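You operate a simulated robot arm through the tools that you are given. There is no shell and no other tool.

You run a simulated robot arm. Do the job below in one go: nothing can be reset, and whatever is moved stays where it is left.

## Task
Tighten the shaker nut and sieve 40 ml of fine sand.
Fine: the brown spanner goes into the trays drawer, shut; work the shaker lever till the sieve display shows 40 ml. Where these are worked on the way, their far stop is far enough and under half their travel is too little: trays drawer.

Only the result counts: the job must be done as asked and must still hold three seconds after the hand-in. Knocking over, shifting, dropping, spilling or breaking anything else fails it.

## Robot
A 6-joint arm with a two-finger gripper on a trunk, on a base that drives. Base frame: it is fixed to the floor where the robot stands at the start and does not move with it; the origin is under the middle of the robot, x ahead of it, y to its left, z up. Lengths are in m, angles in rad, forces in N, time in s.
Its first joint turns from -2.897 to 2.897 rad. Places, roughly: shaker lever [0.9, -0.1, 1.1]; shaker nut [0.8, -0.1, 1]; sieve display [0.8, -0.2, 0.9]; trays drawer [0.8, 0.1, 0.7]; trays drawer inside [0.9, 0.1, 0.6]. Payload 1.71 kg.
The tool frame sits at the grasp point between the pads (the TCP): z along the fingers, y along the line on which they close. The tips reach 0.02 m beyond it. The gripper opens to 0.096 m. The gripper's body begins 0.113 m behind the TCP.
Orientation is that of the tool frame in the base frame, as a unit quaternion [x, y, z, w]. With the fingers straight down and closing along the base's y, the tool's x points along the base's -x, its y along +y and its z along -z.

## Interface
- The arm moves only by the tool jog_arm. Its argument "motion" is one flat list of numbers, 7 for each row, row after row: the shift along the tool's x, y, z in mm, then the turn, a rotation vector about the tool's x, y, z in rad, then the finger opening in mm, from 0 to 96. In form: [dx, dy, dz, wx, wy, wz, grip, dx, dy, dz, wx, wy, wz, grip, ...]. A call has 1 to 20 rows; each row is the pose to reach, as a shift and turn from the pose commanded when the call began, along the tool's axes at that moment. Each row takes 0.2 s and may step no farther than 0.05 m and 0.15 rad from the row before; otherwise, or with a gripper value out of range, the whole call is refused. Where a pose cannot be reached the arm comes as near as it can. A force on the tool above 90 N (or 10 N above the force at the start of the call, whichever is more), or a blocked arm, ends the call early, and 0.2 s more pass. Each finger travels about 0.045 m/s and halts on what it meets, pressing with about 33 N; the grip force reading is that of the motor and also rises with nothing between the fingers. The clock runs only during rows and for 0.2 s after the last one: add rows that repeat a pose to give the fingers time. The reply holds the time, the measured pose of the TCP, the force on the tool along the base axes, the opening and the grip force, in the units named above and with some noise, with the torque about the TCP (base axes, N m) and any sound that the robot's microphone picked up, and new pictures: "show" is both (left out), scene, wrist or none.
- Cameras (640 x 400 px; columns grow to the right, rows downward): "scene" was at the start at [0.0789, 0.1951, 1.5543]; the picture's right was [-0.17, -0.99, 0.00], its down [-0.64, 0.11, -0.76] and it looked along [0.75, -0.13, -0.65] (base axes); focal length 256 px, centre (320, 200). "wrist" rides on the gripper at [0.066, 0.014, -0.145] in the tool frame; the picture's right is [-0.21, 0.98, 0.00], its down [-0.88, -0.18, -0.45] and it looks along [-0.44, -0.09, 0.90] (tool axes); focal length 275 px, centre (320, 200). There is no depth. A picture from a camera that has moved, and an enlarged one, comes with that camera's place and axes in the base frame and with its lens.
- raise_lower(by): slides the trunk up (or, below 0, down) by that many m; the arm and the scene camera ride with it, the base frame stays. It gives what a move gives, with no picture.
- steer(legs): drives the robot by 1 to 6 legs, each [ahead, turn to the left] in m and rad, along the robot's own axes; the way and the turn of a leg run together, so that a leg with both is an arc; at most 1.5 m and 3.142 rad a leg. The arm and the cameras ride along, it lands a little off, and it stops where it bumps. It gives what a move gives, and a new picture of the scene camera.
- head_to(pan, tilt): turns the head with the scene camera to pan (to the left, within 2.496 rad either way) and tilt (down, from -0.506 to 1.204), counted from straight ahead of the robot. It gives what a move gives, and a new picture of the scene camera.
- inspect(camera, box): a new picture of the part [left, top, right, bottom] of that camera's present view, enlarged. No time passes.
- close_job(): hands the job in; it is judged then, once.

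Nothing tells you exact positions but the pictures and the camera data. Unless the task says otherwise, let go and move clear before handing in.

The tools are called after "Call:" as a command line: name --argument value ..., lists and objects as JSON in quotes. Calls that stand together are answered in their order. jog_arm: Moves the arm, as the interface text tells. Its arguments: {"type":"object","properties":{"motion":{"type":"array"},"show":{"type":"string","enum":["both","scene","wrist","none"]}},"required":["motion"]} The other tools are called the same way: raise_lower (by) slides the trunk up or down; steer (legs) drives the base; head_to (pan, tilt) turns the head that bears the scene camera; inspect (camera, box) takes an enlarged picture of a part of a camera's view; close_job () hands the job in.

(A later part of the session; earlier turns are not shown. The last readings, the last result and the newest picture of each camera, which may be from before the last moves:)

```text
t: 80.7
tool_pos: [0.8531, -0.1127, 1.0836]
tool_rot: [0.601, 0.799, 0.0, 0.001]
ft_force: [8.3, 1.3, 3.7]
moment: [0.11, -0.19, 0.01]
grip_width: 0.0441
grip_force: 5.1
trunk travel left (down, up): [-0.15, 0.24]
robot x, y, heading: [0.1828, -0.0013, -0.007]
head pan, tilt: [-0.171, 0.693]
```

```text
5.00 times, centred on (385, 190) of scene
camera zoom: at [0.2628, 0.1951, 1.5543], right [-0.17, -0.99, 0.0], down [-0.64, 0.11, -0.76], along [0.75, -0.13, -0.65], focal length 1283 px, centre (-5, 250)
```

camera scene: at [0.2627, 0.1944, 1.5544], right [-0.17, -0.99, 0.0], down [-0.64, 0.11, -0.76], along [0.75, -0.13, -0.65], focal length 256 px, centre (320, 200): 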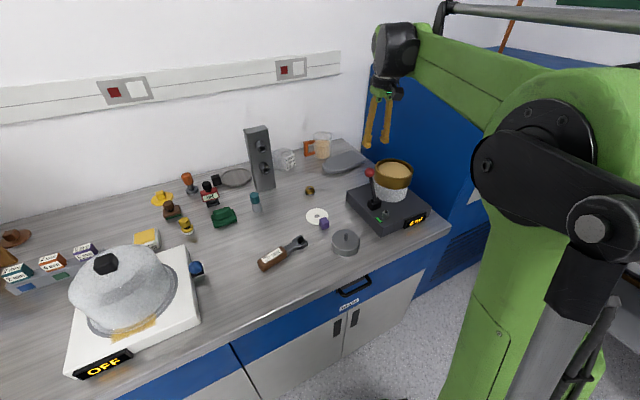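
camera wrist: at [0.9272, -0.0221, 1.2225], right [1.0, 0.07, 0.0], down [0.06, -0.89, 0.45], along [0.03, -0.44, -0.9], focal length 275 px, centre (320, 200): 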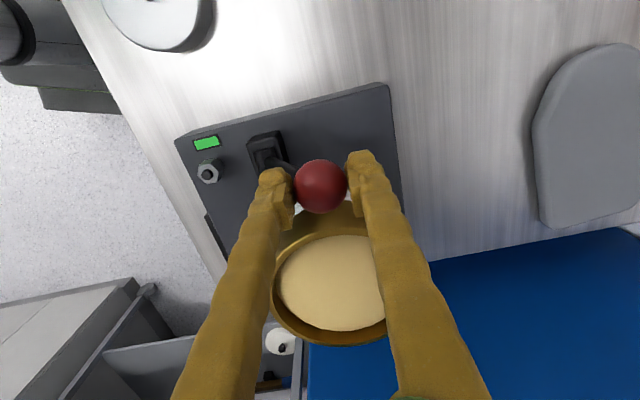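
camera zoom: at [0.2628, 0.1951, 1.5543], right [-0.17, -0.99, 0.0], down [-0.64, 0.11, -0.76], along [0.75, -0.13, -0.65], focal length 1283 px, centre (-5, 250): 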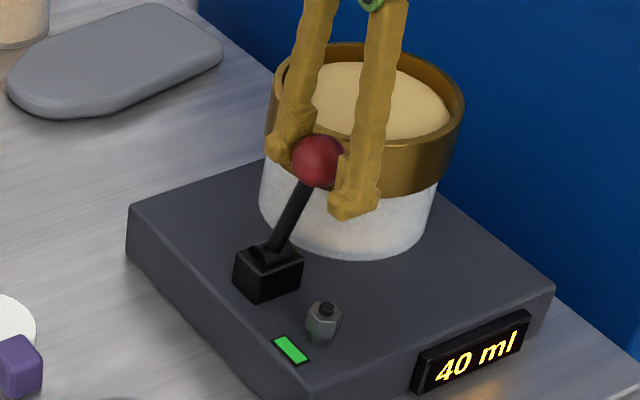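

40 ml shown. Now I return the lever gently to rest, open and rise clear.

Call:
jog_arm --motion '[0, 12, -3.5, 0, 0, 0, 42, 0, 25, -6, 0, 0, 0, 42, 0, 35, -6.5, 0, 0, 0, 42, 0, 45, -6, 0, 0, 0, 42, 0, 54.9, -4.5, 0, 0, 0, 42, 0, 64.6, -2, 0, 0, 0, 42, 0, 73.9, 1.4, 0, 0, 0, 44, 0, 81, 2, 0, 0, 0, 50, 0, 83, 2, 0, 0, 0, 62, 0, 83, 2, 0, 0, 0, 62, 0, 83, 0, 0, 0, 0, 62, 0, 83, -30, 0, 0, 0, 62, 0, 83, -70, 0, 0, 0, 62, 0, 83, -110, 0, 0, 0, 62, 0, 83, -150, 0, 0, 0, 62, 0, 83, -150, 0, 0, 0, 62]'

Call:
inspect --camera "scene" --box '[340, 150, 430, 230]'

Call:
inspect --camera "scene" --box '[230, 200, 430, 320]'

```text
t: 84.1
tool_pos: [0.931, -0.0889, 1.2363]
tool_rot: [0.602, 0.798, 0.001, 0.001]
ft_force: [-0.2, -0.1, 0.6]
moment: [0.0, -0.02, 0.0]
grip_width: 0.0618
grip_force: 0.0
trunk travel left (down, up): [-0.15, 0.24]
robot x, y, heading: [0.1886, 0.0021, 0.001]
head pan, tilt: [-0.171, 0.693]
camera scene: at [0.2621, 0.1949, 1.5543], right [-0.17, -0.99, 0.0], down [-0.64, 0.11, -0.76], along [0.75, -0.13, -0.65], focal length 256 px, centre (320, 200)
camera wrist: at [0.9245, -0.0222, 1.3809], right [1.0, 0.07, 0.0], down [0.06, -0.89, 0.45], along [0.03, -0.44, -0.9], focal length 275 px, centre (320, 200)
```

scene: 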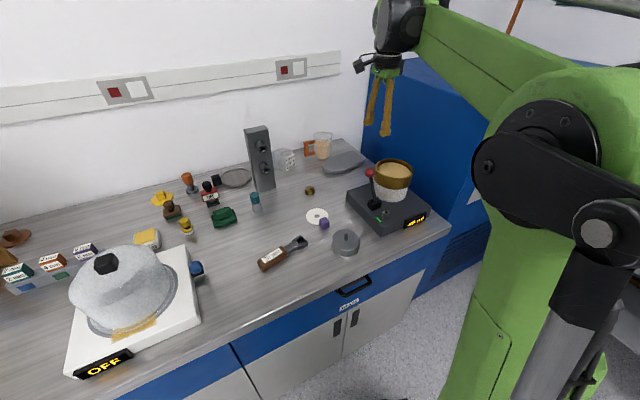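
wrist: 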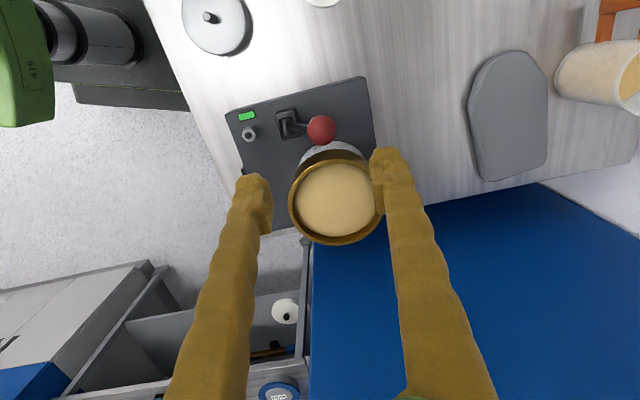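

```text
5.00 times, centred on (385, 190) of scene
camera zoom: at [0.2621, 0.1949, 1.5543], right [-0.17, -0.99, 0.0], down [-0.64, 0.11, -0.76], along [0.75, -0.13, -0.65], focal length 1283 px, centre (-5, 250)
```

zoom: 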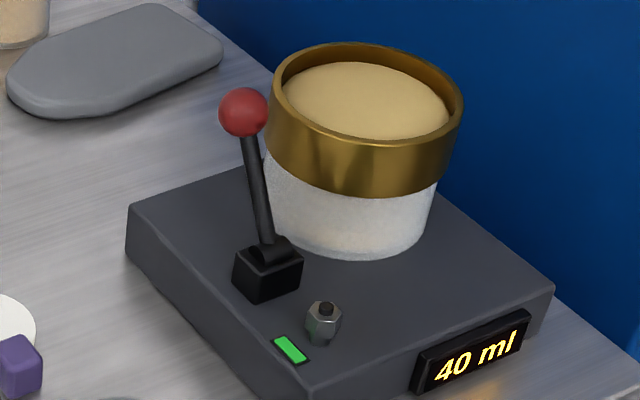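

```text
3.20 times, centred on (330, 260) of scene
camera zoom: at [0.2621, 0.1949, 1.5543], right [-0.17, -0.99, 0.0], down [-0.64, 0.11, -0.76], along [0.75, -0.13, -0.65], focal length 821 px, centre (288, 8)
```

zoom: 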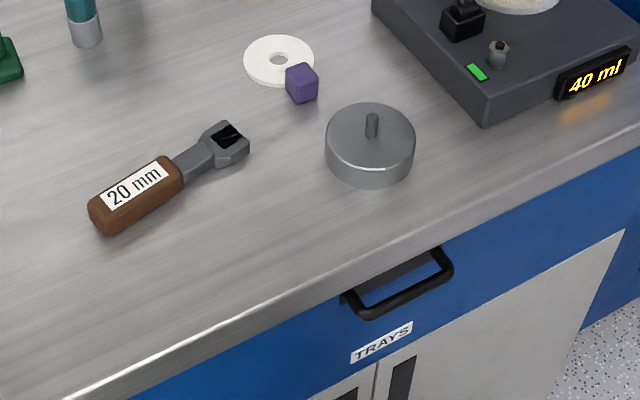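

40 ml holds with the lever at rest and the light green. Next is the drawer: I'll back off to have room to pull it.

Call:
steer --legs '[[-0.27, 0.0]]'

```text
t: 86.5
tool_pos: [0.6641, -0.0881, 1.2363]
tool_rot: [0.601, 0.799, 0.0, 0.002]
ft_force: [0.4, -0.3, -0.6]
moment: [0.0, -0.01, 0.0]
grip_width: 0.062
grip_force: 0.0
trunk travel left (down, up): [-0.15, 0.24]
robot x, y, heading: [-0.0834, 0.0012, 0.005]
head pan, tilt: [-0.171, 0.693]
camera scene: at [-0.0044, 0.1951, 1.5543], right [-0.17, -0.99, 0.0], down [-0.64, 0.11, -0.76], along [0.75, -0.13, -0.65], focal length 256 px, centre (320, 200)
```

scene: 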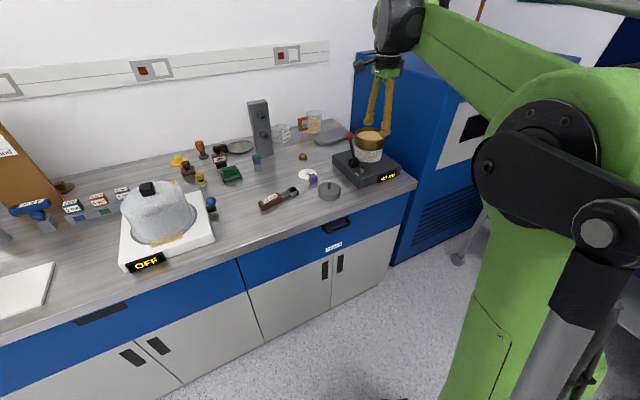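

Call:
inspect --camera "scene" --box '[290, 190, 390, 260]'

Call:
jog_arm --motion '[0, 0, 25, 0, 0, 0, 62, 0, 0, 50, 0, 0, 0, 62, 35, 0, 50, 0, 0, 0, 62, 70, 0, 50, 0, 0, 0, 62, 90, 0, 70, 0, 0, 0, 62, 90, 0, 70, 0, 0, 0, 62]' --show "wrist"

```text
5.71 times, centred on (340, 225) of scene
camera zoom: at [-0.0044, 0.1951, 1.5543], right [-0.17, -0.99, 0.0], down [-0.64, 0.11, -0.76], along [0.75, -0.13, -0.65], focal length 1466 px, centre (206, 57)
```

zoom: 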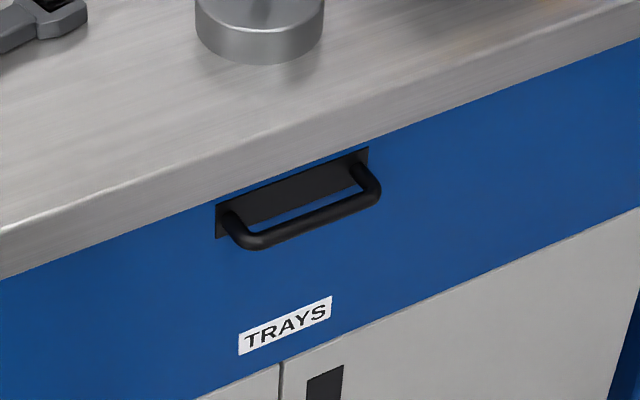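

```text
t: 87.9
tool_pos: [0.6234, 0.003, 1.1742]
tool_rot: [0.601, 0.8, 0.005, 0.007]
ft_force: [0.4, 0.9, -1.6]
moment: [-0.02, 0.01, 0.01]
grip_width: 0.062
grip_force: 0.2
trunk travel left (down, up): [-0.15, 0.24]
robot x, y, heading: [-0.0861, 0.0026, -0.001]
head pan, tilt: [-0.171, 0.693]
camera wrist: at [0.615, 0.0699, 1.3182], right [1.0, 0.07, 0.02], down [0.06, -0.89, 0.45], along [0.05, -0.44, -0.89], focal length 275 px, centre (320, 200)
```

wrist: 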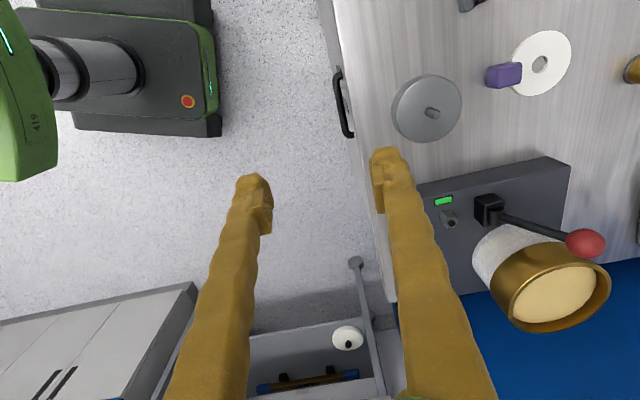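

Call:
inspect --camera "wrist" --box '[310, 50, 390, 150]'

```text
4.00 times, centred on (350, 100) of wrist
camera zoom: at [0.615, 0.0699, 1.3182], right [1.0, 0.07, 0.02], down [0.06, -0.89, 0.45], along [0.05, -0.44, -0.89], focal length 1101 px, centre (200, 600)
```

zoom: 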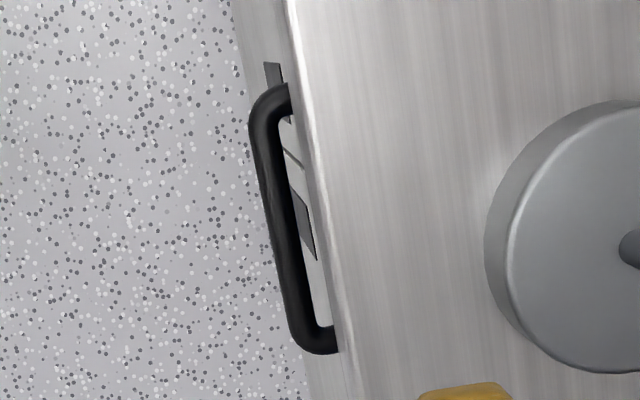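

The handle bar is at about (0.659, 0.005, 0.827) under the bench overhang, so I'll grip it with horizontal fingers (above and below). That needs more distance, so first I check what's behind me.

Call:
head_to --pan 2.45 --tilt 0.7

Call:
head_to --pan -2.45 --tilt 0.7

```text
t: 90.2
tool_pos: [0.6229, 0.0015, 1.174]
tool_rot: [0.601, 0.799, 0.005, 0.006]
ft_force: [0.2, 0.6, 0.7]
moment: [0.0, -0.02, 0.0]
grip_width: 0.062
grip_force: 0.1
trunk travel left (down, up): [-0.15, 0.24]
robot x, y, heading: [-0.0859, 0.0002, 0.004]
head pan, tilt: [2.45, 0.7]
camera scene: at [-0.1541, 0.2637, 1.5561], right [0.64, 0.77, -0.01], down [0.48, -0.41, -0.77], along [-0.6, 0.49, -0.63], focal length 256 px, centre (320, 200)
```

scene: 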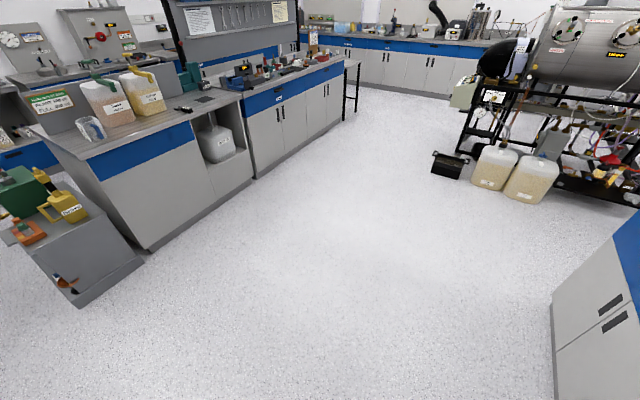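

```text
t: 94.1
tool_pos: [0.623, 0.0027, 1.174]
tool_rot: [0.601, 0.799, 0.005, 0.007]
ft_force: [-0.4, 0.5, -0.5]
moment: [0.01, 0.01, 0.02]
grip_width: 0.0622
grip_force: 0.1
trunk travel left (down, up): [-0.15, 0.24]
robot x, y, heading: [-0.0831, -0.006, 0.0]
head pan, tilt: [-2.45, 0.7]
camera scene: at [-0.1541, 0.1554, 1.5561], right [-0.64, 0.77, 0.01], down [0.48, 0.41, -0.77], along [-0.6, -0.49, -0.63], focal length 256 px, centre (320, 200)
```

scene: 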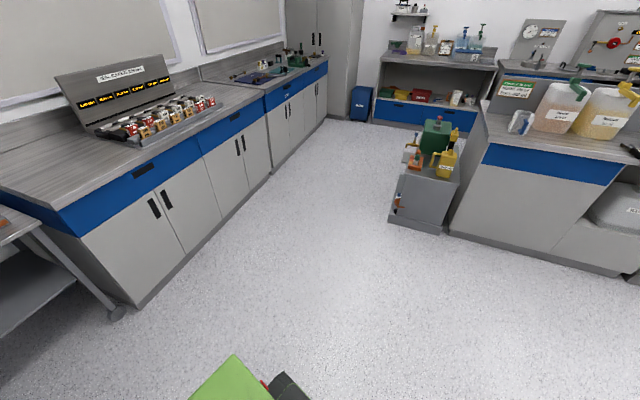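

Plenty of room behind (over 1.5 m). I back off 0.22 m and turn the head to the bench again.

Call:
steer --legs '[[-0.22, 0.0]]'

Call:
head_to --pan -0.05 --tilt 0.65

```text
t: 96.2
tool_pos: [0.4038, 0.0088, 1.1739]
tool_rot: [0.597, 0.802, 0.005, 0.007]
ft_force: [0.1, -0.2, 0.4]
moment: [0.0, 0.03, 0.01]
grip_width: 0.0623
grip_force: 0.0
trunk travel left (down, up): [-0.15, 0.24]
robot x, y, heading: [-0.3019, -0.0009, 0.009]
head pan, tilt: [-2.45, 0.7]
camera scene: at [-0.3748, 0.1536, 1.5561], right [-0.65, 0.76, 0.01], down [0.48, 0.42, -0.77], along [-0.59, -0.49, -0.63], focal length 256 px, centre (320, 200)
```

scene: 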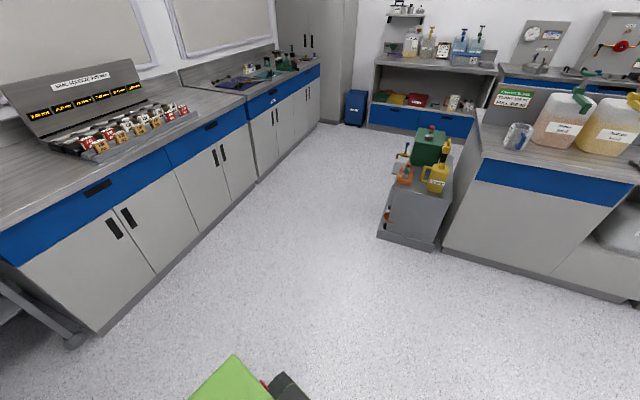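

```text
t: 98.4
tool_pos: [0.3853, 0.0087, 1.1839]
tool_rot: [0.597, 0.802, 0.009, 0.013]
ft_force: [-0.4, 0.0, 0.1]
moment: [0.04, 0.0, 0.01]
grip_width: 0.0618
grip_force: 0.2
trunk travel left (down, up): [-0.15, 0.24]
robot x, y, heading: [-0.3054, -0.0009, 0.008]
head pan, tilt: [-0.051, 0.649]
camera scene: at [-0.2234, 0.205, 1.558], right [-0.04, -1.0, 0.0], down [-0.62, 0.02, -0.79], along [0.79, -0.03, -0.62], focal length 256 px, centre (320, 200)
```

scene: 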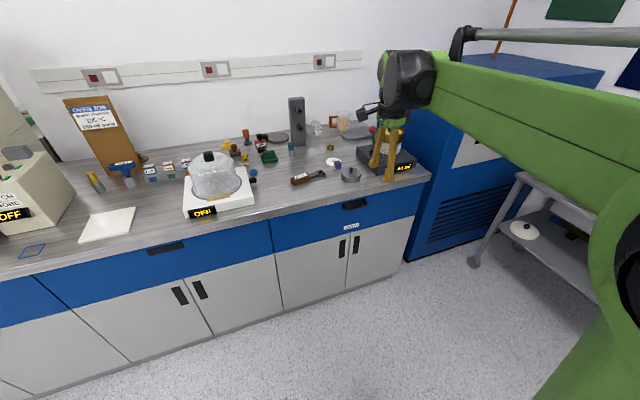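

Now I'll swing the hand to horizontal (fingers pointing at the drawer, closing vertically) at a staging spot in front of the handle.

Call:
jog_arm --motion '[-7, 9, 17, -0.128, 0, 0, 50, -14, 18, 33, -0.257, 0, 0, 50, -21, 28, 50, -0.385, 0, 0, 50, -28, 37, 67, -0.514, 0, 0, 50, -36, 46, 83, -0.642, 0, 0, 50, -43, 55, 100, -0.77, 0, 0, 50, -50, 65, 117, -0.899, 0, 0, 50, -57, 74, 133, -1.027, 0, 0, 50, -64, 83, 150, -1.156, 0, 0, 50, -71, 92, 167, -1.284, 0, 0, 50, -78, 102, 183, -1.412, 0, 0, 50, -85, 111, 200, -1.541, 0, 0, 50, -85, 111, 200, -1.541, 0, 0, 50]'

```text
t: 101.2
tool_pos: [0.523, -0.0406, 0.9856]
tool_rot: [0.419, 0.569, 0.565, 0.425]
ft_force: [0.5, -0.3, 0.6]
moment: [-0.02, -0.04, 0.02]
grip_width: 0.0503
grip_force: 0.1
trunk travel left (down, up): [-0.15, 0.24]
robot x, y, heading: [-0.3021, -0.0001, 0.011]
head pan, tilt: [-0.051, 0.649]
camera scene: at [-0.2226, 0.2049, 1.558], right [-0.04, -1.0, 0.0], down [-0.62, 0.02, -0.79], along [0.79, -0.03, -0.62], focal length 256 px, centre (320, 200)
camera wrist: at [0.3641, -0.0179, 0.999], right [0.06, -0.19, 0.98], down [-0.17, -0.97, -0.18], along [0.98, -0.16, -0.09], focal length 275 px, centre (320, 200)
```

scene: 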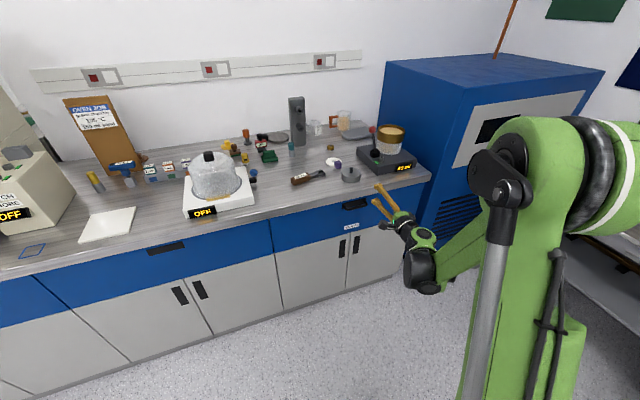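
wrist: 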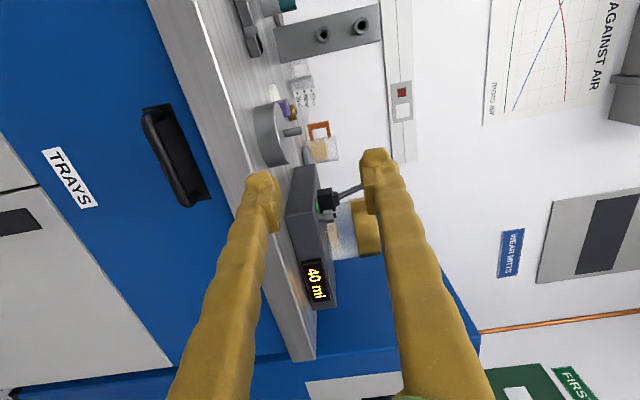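

The hand is horizontal in front of the bench, drawer handle in view. Lower it to the handle's height.

Call:
jog_arm --motion '[1, -40, 0, 0, 0, 0, 50, 3, -80, 0, 0, 0, 0, 50, 4, -120, 0, 0, 0, 0, 50, 5, -155, 0, 0, 0, 0, 50, 5, -155, 0, 0, 0, 0, 50]' --show "wrist"

Call:
inspect --camera "scene" --box '[320, 170, 440, 290]'

```text
t: 102.4
tool_pos: [0.5479, -0.0419, 0.8535]
tool_rot: [0.42, 0.57, 0.566, 0.424]
ft_force: [0.2, -0.4, 0.5]
moment: [0.01, 0.03, -0.03]
grip_width: 0.0498
grip_force: 0.1
out of reach, approached as far as the arm can: row 3, 4, 5
trunk travel left (down, up): [-0.15, 0.24]
robot x, y, heading: [-0.3053, -0.0037, 0.01]
head pan, tilt: [-0.051, 0.649]
camera wrist: at [0.3892, -0.0213, 0.8651], right [0.06, -0.19, 0.98], down [-0.17, -0.97, -0.18], along [0.98, -0.16, -0.09], focal length 275 px, centre (320, 200)
```

wrist: 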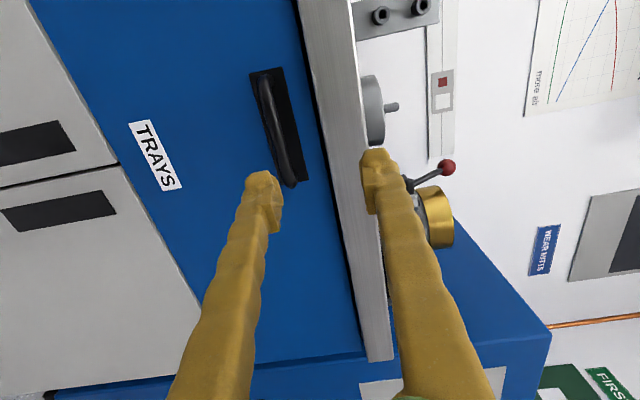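

```text
3.33 times, centred on (380, 230) of scene
camera zoom: at [-0.2229, 0.205, 1.5581], right [-0.04, -1.0, 0.0], down [-0.62, 0.02, -0.79], along [0.79, -0.03, -0.62], focal length 855 px, centre (120, 100)
```

zoom: 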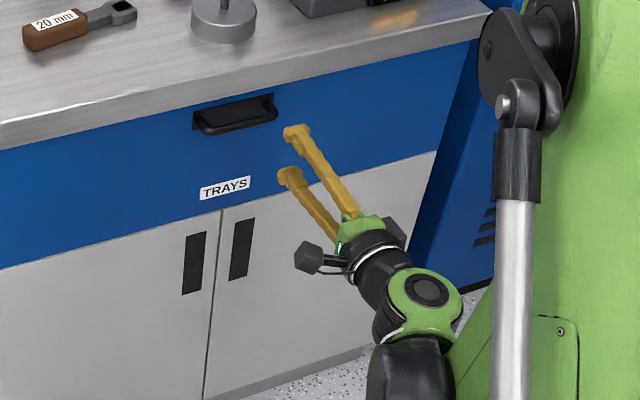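

Out of arm reach that low; I'll lower the trunk by 0.1 m and readjust.

Call:
raise_lower --by -0.1

Call:
jog_arm --motion '[0, 20, 0, 0, 0, 0, 50, 0, 40, 0, 0, 0, 0, 50, 0, 70, 0, 0, 0, 0, 50, 0, 70, 0, 0, 0, 0, 50]' --show "wrist"

```text
t: 103.7
tool_pos: [0.5474, -0.0435, 0.7523]
tool_rot: [0.42, 0.569, 0.566, 0.424]
ft_force: [0.2, 0.4, 0.1]
moment: [0.02, -0.02, 0.03]
grip_width: 0.0499
grip_force: 0.1
trunk travel left (down, up): [-0.05, 0.34]
robot x, y, heading: [-0.3017, -0.002, 0.012]
head pan, tilt: [-0.051, 0.649]
```

```text
t: 104.7
tool_pos: [0.5466, -0.0438, 0.8216]
tool_rot: [0.42, 0.57, 0.565, 0.424]
ft_force: [-0.3, 0.3, -0.5]
moment: [-0.02, -0.03, -0.03]
grip_width: 0.0499
grip_force: 0.0
trunk travel left (down, up): [-0.05, 0.34]
robot x, y, heading: [-0.3032, -0.0, 0.013]
head pan, tilt: [-0.051, 0.649]
camera wrist: at [0.389, -0.022, 0.8347], right [0.06, -0.19, 0.98], down [-0.17, -0.97, -0.18], along [0.98, -0.16, -0.09], focal length 275 px, centre (320, 200)
```

wrist: 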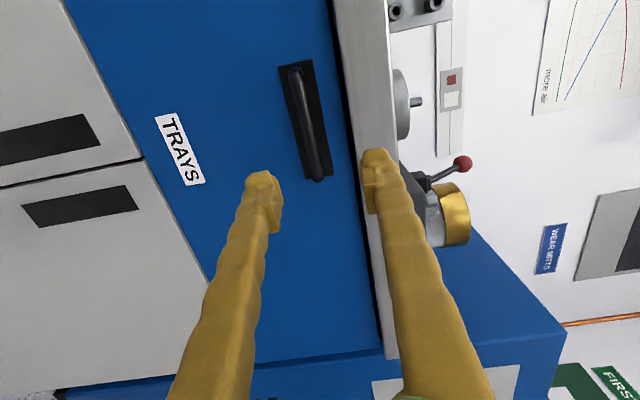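

Call:
inspect --camera "wrist" --box '[260, 50, 360, 200]'

Call:
inspect --camera "scene" --box '[320, 170, 420, 270]'

```text
2.67 times, centred on (310, 125) of wrist
camera zoom: at [0.389, -0.022, 0.8347], right [0.06, -0.19, 0.98], down [-0.17, -0.97, -0.18], along [0.98, -0.16, -0.09], focal length 734 px, centre (347, 400)
```

zoom: 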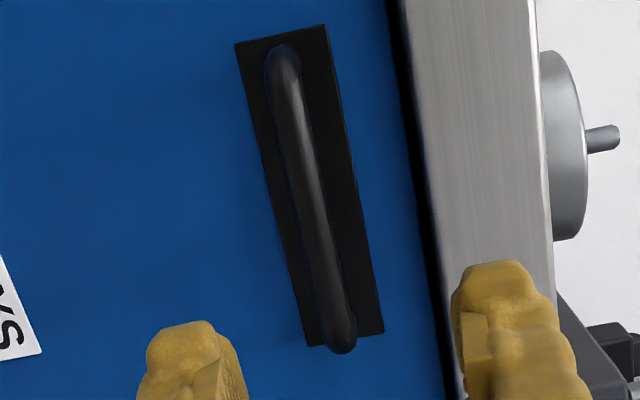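

```text
4.00 times, centred on (370, 220) of scene
camera zoom: at [-0.2249, 0.205, 1.458], right [-0.04, -1.0, 0.0], down [-0.62, 0.02, -0.79], along [0.79, -0.03, -0.62], focal length 1026 px, centre (120, 120)
```

zoom: 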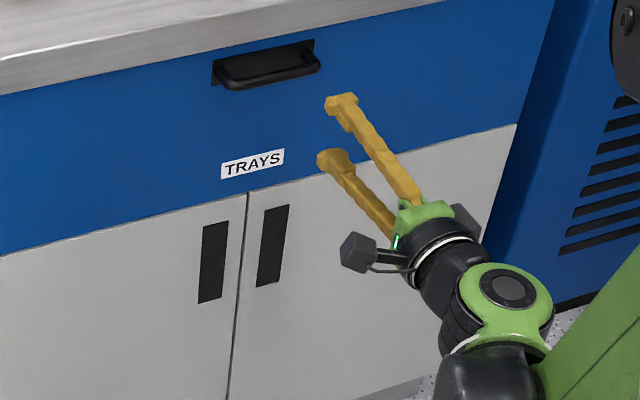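

The handle bar looks ~9 mm below and ~10 mm left of my line, about 0.14 m ahead. Correct and advance partway.

Call:
jog_arm --motion '[5, -5, 25, 0, 0, 0, 50, 10, -9, 50, 0, 0, 0, 50, 10, -9, 75, 0, 0, 0, 50, 10, -9, 90, 0, 0, 0, 50, 10, -9, 90, 0, 0, 0, 50]' --show "wrist"

Call:
inspect --camera "wrist" --box '[240, 60, 400, 220]'

Call:
inspect --camera "scene" --box '[330, 180, 400, 250]'

```text
t: 105.9
tool_pos: [0.6316, -0.0065, 0.8129]
tool_rot: [0.42, 0.569, 0.565, 0.424]
ft_force: [-0.3, 0.1, 0.2]
moment: [-0.01, 0.01, 0.02]
grip_width: 0.0501
grip_force: 0.1
trunk travel left (down, up): [-0.05, 0.34]
robot x, y, heading: [-0.3024, -0.0016, 0.013]
head pan, tilt: [-0.051, 0.649]
camera wrist: at [0.4723, 0.0149, 0.8257], right [0.06, -0.19, 0.98], down [-0.17, -0.97, -0.18], along [0.98, -0.16, -0.09], focal length 275 px, centre (320, 200)
```

wrist: 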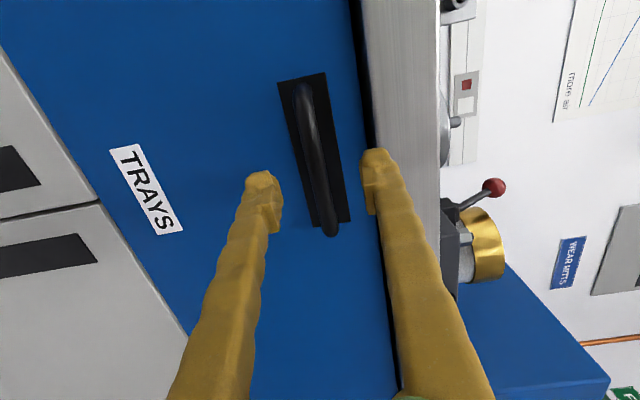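

```text
2.50 times, centred on (320, 140) of wrist
camera zoom: at [0.4723, 0.0149, 0.8257], right [0.06, -0.19, 0.98], down [-0.17, -0.97, -0.18], along [0.98, -0.16, -0.09], focal length 688 px, centre (320, 350)
```

zoom: 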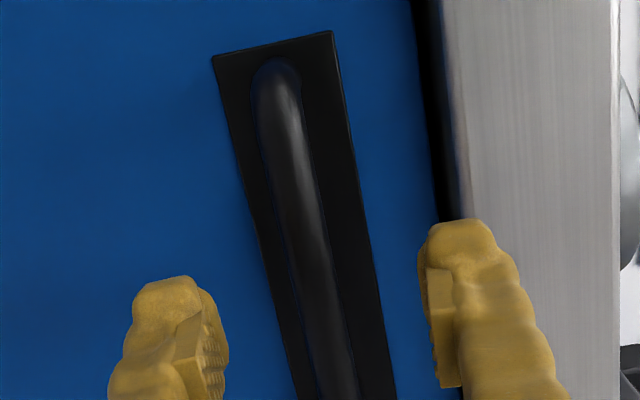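

```text
5.71 times, centred on (365, 215) of scene
camera zoom: at [-0.2248, 0.205, 1.4581], right [-0.04, -1.0, 0.0], down [-0.62, 0.02, -0.79], along [0.79, -0.03, -0.62], focal length 1466 px, centre (63, 114)
```

zoom: 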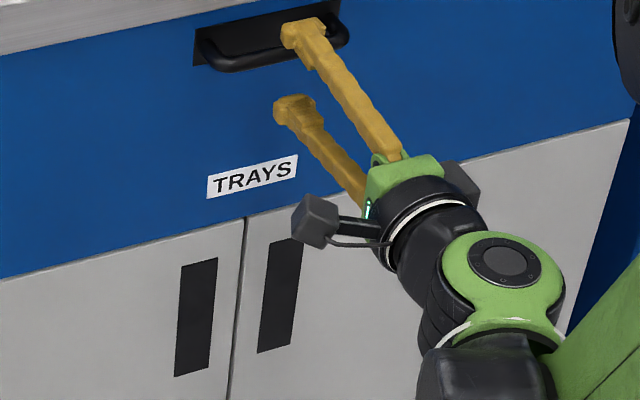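

Nearly lined up. To stay under the bench overhang I narrow the opening to 34 mm and advance 40 mm.

Call:
jog_arm --motion '[0, -1.5, 0, 0, 0, 0, 40, 0, -3, 10, 0, 0, 0, 34, 0, -3, 25, 0, 0, 0, 34, 0, -3, 40, 0, 0, 0, 34, 0, -3, 40, 0, 0, 0, 34]' --show "wrist"

Call:
inspect --camera "wrist" --box '[240, 90, 400, 250]'

Call:
inspect --camera "scene" --box '[330, 170, 400, 240]'

```text
t: 107.1
tool_pos: [0.668, 0.0046, 0.8105]
tool_rot: [0.419, 0.57, 0.565, 0.424]
ft_force: [0.0, -0.9, 0.3]
moment: [-0.01, 0.01, 0.01]
grip_width: 0.0338
grip_force: 0.0
trunk travel left (down, up): [-0.05, 0.34]
robot x, y, heading: [-0.3045, -0.0039, 0.011]
head pan, tilt: [-0.051, 0.649]
camera wrist: at [0.5088, 0.0256, 0.8231], right [0.06, -0.19, 0.98], down [-0.17, -0.97, -0.18], along [0.98, -0.16, -0.09], focal length 275 px, centre (320, 200)
```

wrist: 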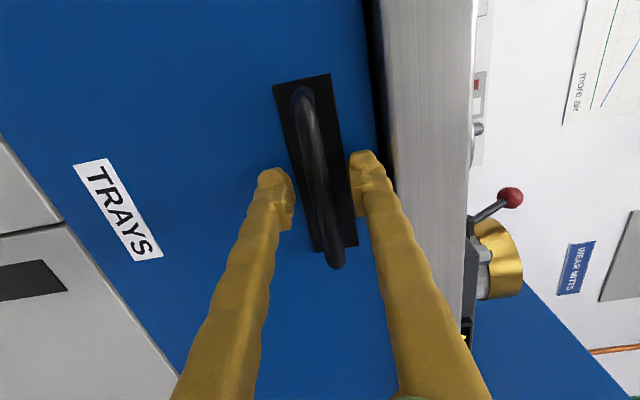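

```text
2.50 times, centred on (320, 170) of wrist
camera zoom: at [0.5088, 0.0256, 0.8231], right [0.06, -0.19, 0.98], down [-0.17, -0.97, -0.18], along [0.98, -0.16, -0.09], focal length 688 px, centre (320, 275)
```

zoom: 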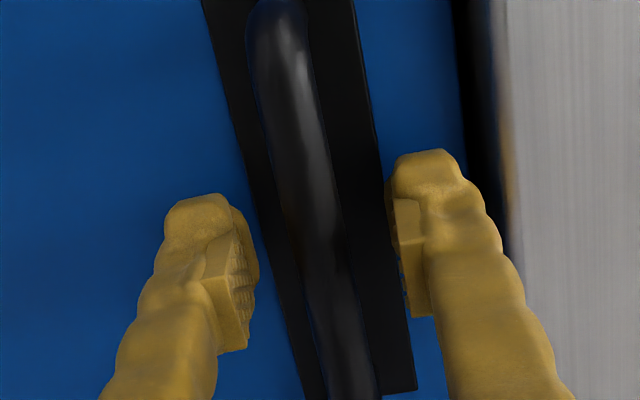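

```text
5.71 times, centred on (365, 205) of scene
camera zoom: at [-0.2248, 0.205, 1.4581], right [-0.04, -1.0, 0.0], down [-0.62, 0.02, -0.79], along [0.79, -0.03, -0.62], focal length 1466 px, centre (63, 171)
```

zoom: 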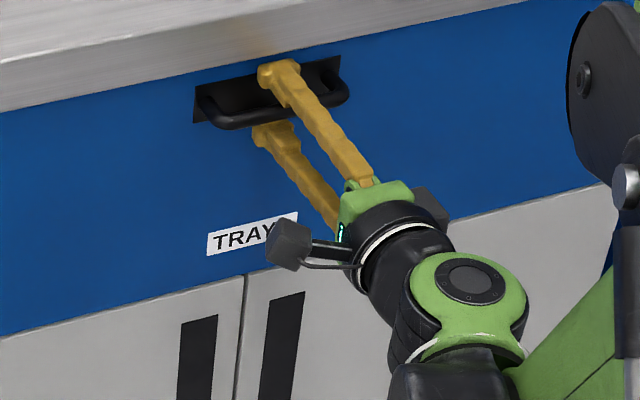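

Call:
jog_arm --motion '[0, 0, 6, 0, 0, 0, 34, 0, 0, 12, 0, 0, 0, 34, 0, 0, 16, 0, 0, 0, 34, 0, 0, 16, 0, 0, 0, 34]' --show "wrist"

Call:
inspect --camera "wrist" --box '[240, 90, 400, 250]'

Call:
inspect --camera "scene" --box '[340, 170, 390, 220]'

```text
t: 107.8
tool_pos: [0.6664, 0.0058, 0.8212]
tool_rot: [0.415, 0.567, 0.568, 0.428]
ft_force: [-0.2, -2.2, -29.2]
moment: [0.07, 0.12, 0.11]
grip_width: 0.032
grip_force: 0.0
trunk travel left (down, up): [-0.05, 0.34]
robot x, y, heading: [-0.3034, 0.0019, 0.009]
head pan, tilt: [-0.051, 0.649]
stopped in row 3: the force on the tool passed its limit at 104 N (the readings are from after the stop); the commanded pose is now the measured one
camera wrist: at [0.5072, 0.0271, 0.8325], right [0.05, -0.19, 0.98], down [-0.17, -0.97, -0.18], along [0.98, -0.16, -0.08], focal length 275 px, centre (320, 200)
```

wrist: 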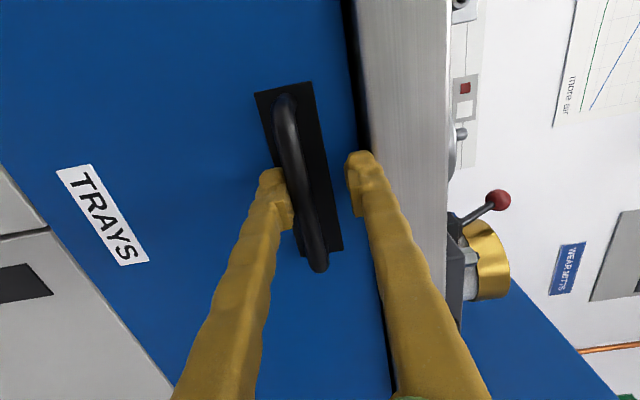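

```text
2.50 times, centred on (320, 170) of wrist
camera zoom: at [0.5072, 0.0271, 0.8325], right [0.05, -0.19, 0.98], down [-0.17, -0.97, -0.18], along [0.98, -0.16, -0.08], focal length 688 px, centre (320, 275)
```

zoom: 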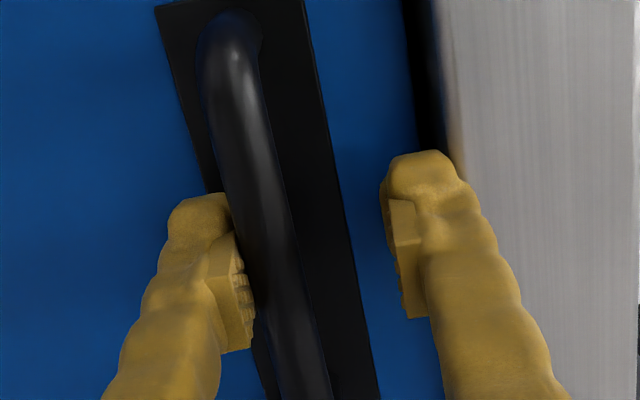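

```text
8.00 times, centred on (365, 195) of scene
camera zoom: at [-0.2226, 0.2047, 1.4577], right [-0.04, -1.0, 0.0], down [-0.62, 0.02, -0.79], along [0.79, -0.03, -0.62], focal length 2052 px, centre (-40, 240)
```

zoom: 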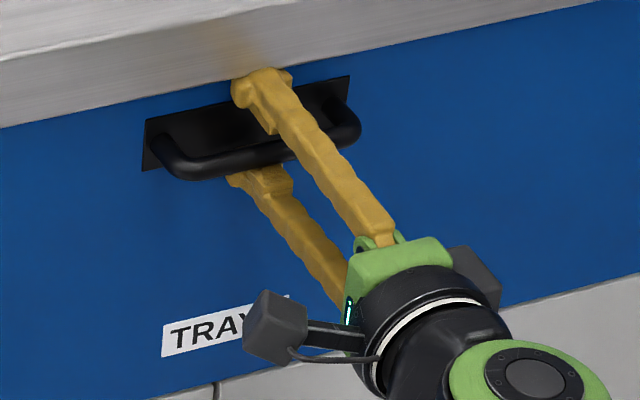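

The fingertips hit the drawer front, so the bar is actually right at the TCP now (0.668, 0.012, 0.811); I'm 10 mm too high, touching the overhang. I'll move back slightly, lower 10 mm, then close.

Call:
jog_arm --motion '[0, -5, -1, 0, 0, 0, 34, 0, -10, -1, 0, 0, 0, 34, 0, -10, -1, 0, 0, 0, 34]' --show "wrist"

Call:
inspect --camera "wrist" --box '[240, 90, 400, 250]'

```text
t: 108.6
tool_pos: [0.6632, 0.0053, 0.8132]
tool_rot: [0.415, 0.567, 0.568, 0.428]
ft_force: [0.0, -0.3, -0.6]
moment: [0.02, 0.01, 0.0]
grip_width: 0.0341
grip_force: 0.0
trunk travel left (down, up): [-0.05, 0.34]
robot x, y, heading: [-0.3056, -0.0005, 0.011]
head pan, tilt: [-0.051, 0.649]
camera wrist: at [0.5054, 0.0267, 0.8241], right [0.04, -0.19, 0.98], down [-0.17, -0.97, -0.18], along [0.98, -0.16, -0.07], focal length 275 px, centre (320, 200)
```

wrist: 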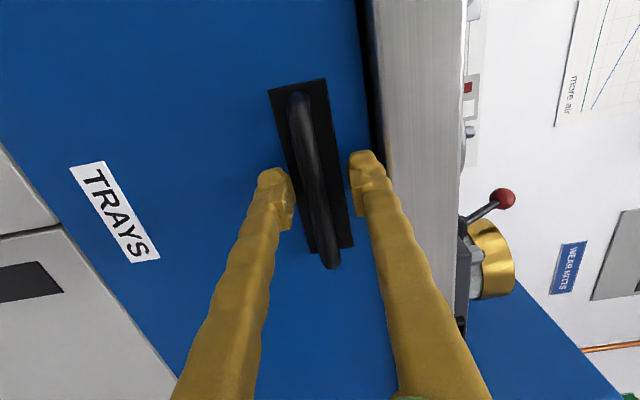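

```text
2.50 times, centred on (320, 170) of wrist
camera zoom: at [0.5054, 0.0267, 0.8241], right [0.04, -0.19, 0.98], down [-0.17, -0.97, -0.18], along [0.98, -0.16, -0.07], focal length 688 px, centre (320, 275)
```

zoom: 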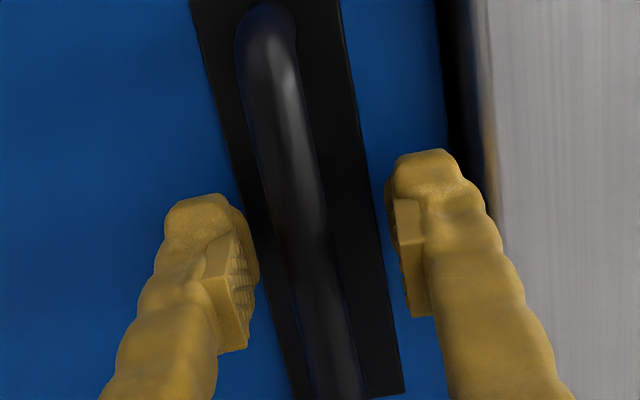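

Call:
jog_arm --motion '[0, 0, 2, 0, 0, 0, 26, 0, 0, 2, 0, 0, 0, 16, 0, 0, 2, 0, 0, 0, 5, 0, 0, 2, 0, 0, 0, 0, 0, 0, 2, 0, 0, 0, 0, 0, 0, 2, 0, 0, 0, 0]' --show "wrist"

Call:
inspect --camera "wrist" --box '[240, 90, 400, 250]'

```text
t: 110.0
tool_pos: [0.6667, 0.0055, 0.8116]
tool_rot: [0.415, 0.568, 0.568, 0.428]
ft_force: [-16.5, 0.9, -43.2]
moment: [0.34, 0.07, -0.01]
grip_width: 0.0078
grip_force: 34.9
trunk travel left (down, up): [-0.05, 0.34]
robot x, y, heading: [-0.3006, 0.0007, 0.014]
head pan, tilt: [-0.051, 0.649]
camera wrist: at [0.5082, 0.0271, 0.8221], right [0.05, -0.19, 0.98], down [-0.17, -0.97, -0.18], along [0.98, -0.16, -0.08], focal length 275 px, centre (320, 200)
```

wrist: 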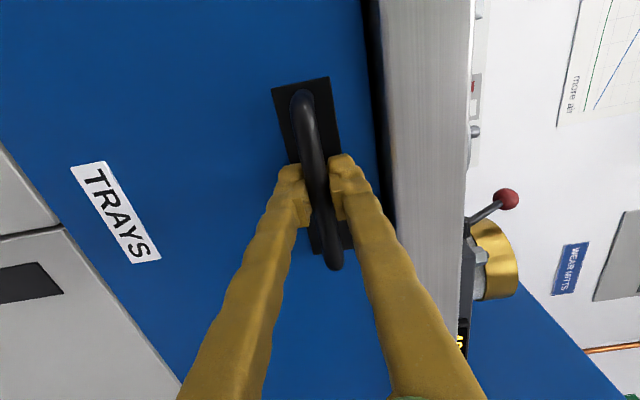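

```text
2.50 times, centred on (320, 170) of wrist
camera zoom: at [0.5082, 0.0271, 0.8221], right [0.05, -0.19, 0.98], down [-0.17, -0.97, -0.18], along [0.98, -0.16, -0.08], focal length 688 px, centre (320, 275)
```

zoom: 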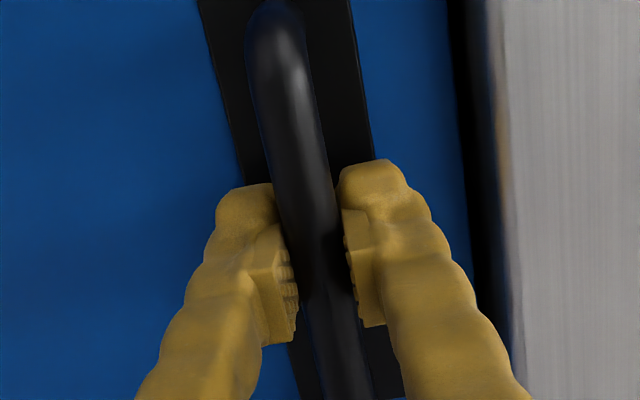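

Gripped on the bar. Pull back gently 30 mm and check it follows.

Call:
jog_arm --motion '[0, -2, -6, 0, 0, 0, 0, 0, -3, -14, 0, 0, 0, 0, 0, -3, -22, 0, 0, 0, 0, 0, -3, -30, 0, 0, 0, 0, 0, -3, -30, 0, 0, 0, 0]' --show "none"

Call:
inspect --camera "scene" --box '[300, 150, 420, 260]'

```text
t: 111.2
tool_pos: [0.6368, -0.0036, 0.8109]
tool_rot: [0.416, 0.567, 0.567, 0.429]
ft_force: [6.5, -14.7, 10.8]
moment: [0.35, 0.14, -0.31]
grip_width: 0.0078
grip_force: 34.9
trunk travel left (down, up): [-0.05, 0.34]
robot x, y, heading: [-0.3058, -0.0031, 0.006]
head pan, tilt: [-0.051, 0.649]
```

```text
3.64 times, centred on (360, 205) of scene
camera zoom: at [-0.2257, 0.2041, 1.4583], right [-0.04, -1.0, 0.0], down [-0.62, 0.02, -0.79], along [0.79, -0.03, -0.62], focal length 933 px, centre (174, 182)
```

zoom: 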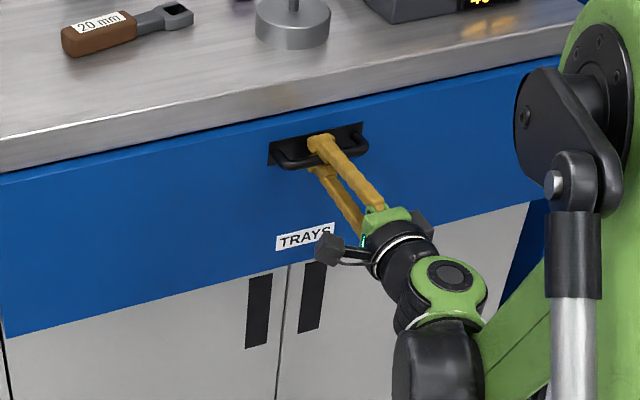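

The drawer is following. Continue pulling with a small sideways correction.

Call:
jog_arm --motion '[-1.5, -1, -14, 0, 0, 0, 0, -2.5, -1, -28, 0, 0, 0, 0, -3, -1, -42, 0, 0, 0, 0, -3.5, -1, -56, 0, 0, 0, 0, -4, -1, -70, 0, 0, 0, 0, -4.5, -1, -84, 0, 0, 0, 0, -5, -1, -100, 0, 0, 0, 0, -5, -1, -100, 0, 0, 0, 0]' --show "none"

Call:
inspect --camera "scene" --box '[280, 150, 420, 270]'

```text
t: 113.0
tool_pos: [0.5418, -0.0346, 0.8106]
tool_rot: [0.414, 0.567, 0.569, 0.429]
ft_force: [-3.1, 8.6, 41.7]
moment: [0.4, 0.21, 0.07]
grip_width: 0.0077
grip_force: 35.1
trunk travel left (down, up): [-0.05, 0.34]
robot x, y, heading: [-0.3032, -0.0037, 0.01]
head pan, tilt: [-0.051, 0.649]
```

```text
3.33 times, centred on (350, 210) of scene
camera zoom: at [-0.2376, 0.2055, 1.4586], right [-0.04, -1.0, 0.0], down [-0.61, 0.02, -0.79], along [0.79, -0.03, -0.61], focal length 855 px, centre (220, 167)
```

zoom: 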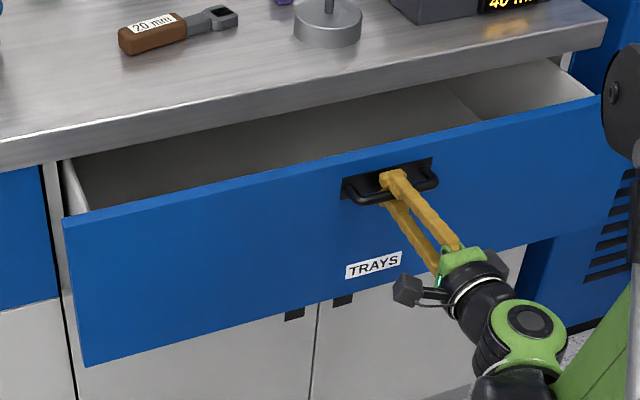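

The drawer is opening nicely. Continue, easing the vertical load.

Call:
jog_arm --motion '[0.5, 3, -14, 0, 0, 0, 0, 0.5, 4, -28, 0, 0, 0, 0, 0, 4, -42, 0, 0, 0, 0, -0.5, 4, -56, 0, 0, 0, 0, -0.5, 4, -70, 0, 0, 0, 0, -1, 4, -84, 0, 0, 0, 0, -1, 4, -98, 0, 0, 0, 0, -1, 4, -112, 0, 0, 0, 0, -1, 4, -126, 0, 0, 0, 0, -1, 4, -126, 0, 0, 0, 0]' --show "none"

Call:
inspect --camera "scene" --box '[260, 150, 420, 290]'

```text
t: 115.2
tool_pos: [0.4455, -0.0801, 0.838]
tool_rot: [0.416, 0.569, 0.567, 0.427]
ft_force: [-6.1, 21.5, -77.5]
moment: [1.08, 0.13, 0.05]
grip_width: 0.0671
grip_force: 35.4
out of reach, approached as far as the arm can: row 5, 6, 7, 8, 9, 10
trunk travel left (down, up): [-0.05, 0.34]
robot x, y, heading: [-0.3076, -0.0002, 0.011]
head pan, tilt: [-0.051, 0.649]
```

```text
2.86 times, centred on (340, 220) of scene
camera zoom: at [-0.2207, 0.2057, 1.4576], right [-0.04, -1.0, 0.0], down [-0.62, 0.02, -0.78], along [0.78, -0.03, -0.62], focal length 733 px, centre (263, 143)
```

zoom: 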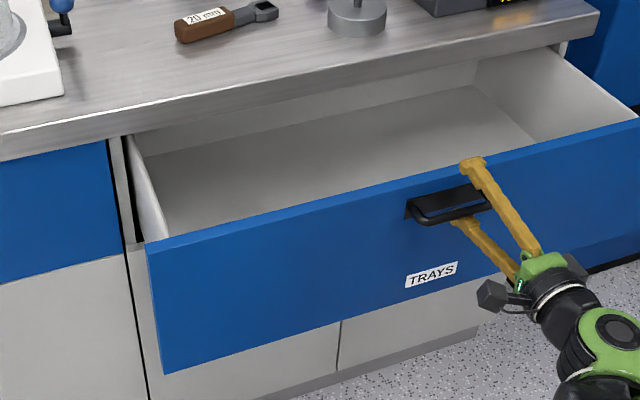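

The arm reached its fold limit and drifted up on the bar; the drawer is about 0.22 m open. I'll relieve the load by lowering the trunk slightly, then open the fingers.

Call:
raise_lower --by -0.025

Call:
jog_arm --motion '[0, 0, 0, 0, 0, 0, 80, 0, 0, 0, 0, 0, 0, 96, 0, 0, 0, 0, 0, 0, 96]'

```text
t: 115.9
tool_pos: [0.4458, -0.0806, 0.8139]
tool_rot: [0.416, 0.568, 0.567, 0.428]
ft_force: [-2.0, 11.5, -78.8]
moment: [0.49, 0.13, 0.0]
grip_width: 0.0114
grip_force: 34.9
trunk travel left (down, up): [-0.025, 0.365]
robot x, y, heading: [-0.3023, -0.0013, 0.015]
head pan, tilt: [-0.051, 0.649]
```

```text
t: 116.7
tool_pos: [0.4432, -0.081, 0.8146]
tool_rot: [0.415, 0.568, 0.568, 0.428]
ft_force: [0.1, -0.5, -0.7]
moment: [0.02, -0.02, 0.0]
grip_width: 0.0869
grip_force: 0.2
trunk travel left (down, up): [-0.025, 0.365]
robot x, y, heading: [-0.3033, 0.0011, 0.015]
head pan, tilt: [-0.051, 0.649]
camera scene: at [-0.2256, 0.205, 1.4331], right [-0.04, -1.0, 0.0], down [-0.62, 0.02, -0.79], along [0.79, -0.03, -0.62], focal length 256 px, centre (320, 200)
camera wrist: at [0.2848, -0.0591, 0.8265], right [0.05, -0.19, 0.98], down [-0.17, -0.97, -0.18], along [0.98, -0.16, -0.08], focal length 275 px, centre (320, 200)
```

scene: 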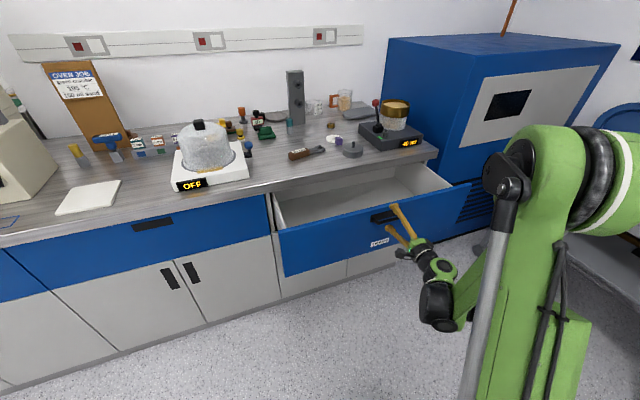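
wrist: 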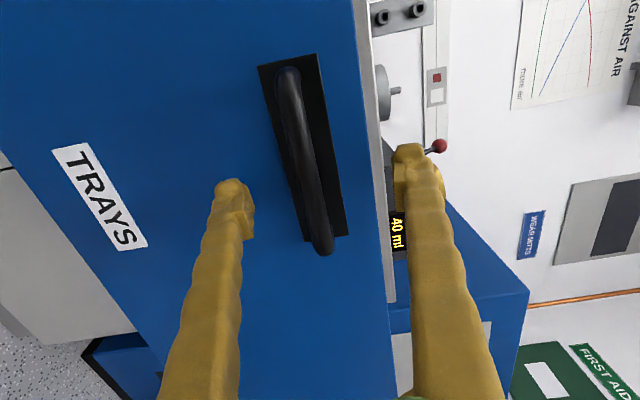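

Released. I'll back the base up 0.15 m, re-grip the handle and pull further toward its stop.

Call:
steer --legs '[[-0.15, 0.0]]'

Call:
jog_arm --motion '[0, 0, 0, 0, 0, 0, 50, 0, 0, 0, 0, 0, 0, 50]' --show "wrist"

Call:
inspect --camera "scene" --box '[260, 150, 440, 290]'

```text
t: 118.4
tool_pos: [0.2953, -0.0818, 0.8153]
tool_rot: [0.416, 0.567, 0.567, 0.429]
ft_force: [0.0, 0.2, -0.9]
moment: [-0.01, 0.01, -0.02]
grip_width: 0.0959
grip_force: 0.0
trunk travel left (down, up): [-0.025, 0.365]
robot x, y, heading: [-0.4561, -0.0042, 0.009]
head pan, tilt: [-0.051, 0.649]
camera scene: at [-0.3743, 0.2034, 1.4331], right [-0.04, -1.0, 0.0], down [-0.62, 0.02, -0.79], along [0.79, -0.03, -0.62], focal length 256 px, centre (320, 200)
```

scene: 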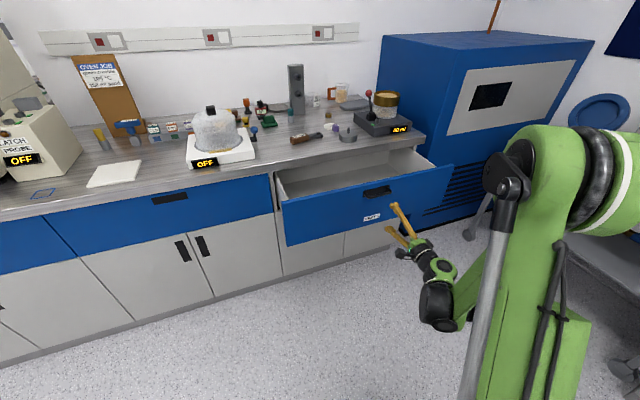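

```text
t: 119.0
tool_pos: [0.282, -0.0825, 0.8272]
tool_rot: [0.411, 0.565, 0.57, 0.432]
ft_force: [0.5, -0.3, -0.3]
moment: [0.03, 0.02, 0.02]
grip_width: 0.05
grip_force: 0.1
trunk travel left (down, up): [-0.025, 0.365]
robot x, y, heading: [-0.4553, -0.0018, 0.011]
head pan, tilt: [-0.051, 0.649]
camera wrist: at [0.1237, -0.0607, 0.8348], right [0.03, -0.19, 0.98], down [-0.17, -0.97, -0.18], along [0.99, -0.16, -0.06], focal length 275 px, centre (320, 200)
```

wrist: 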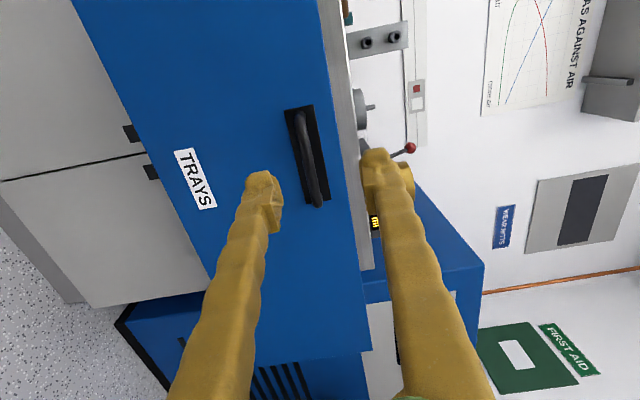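

```text
2.86 times, centred on (350, 220) of scene
camera zoom: at [-0.3745, 0.2034, 1.4331], right [-0.04, -1.0, 0.0], down [-0.62, 0.02, -0.79], along [0.79, -0.03, -0.62], focal length 733 px, centre (234, 143)
```

zoom: 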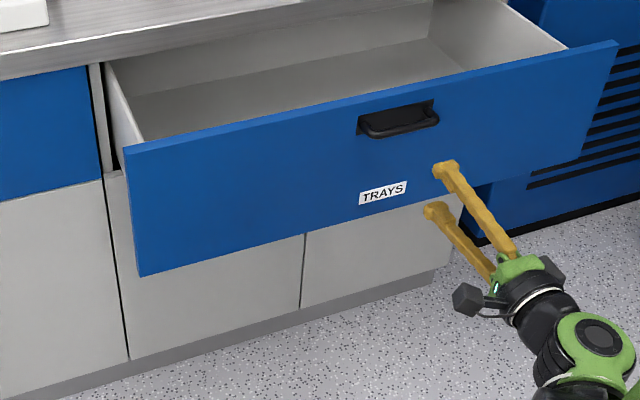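

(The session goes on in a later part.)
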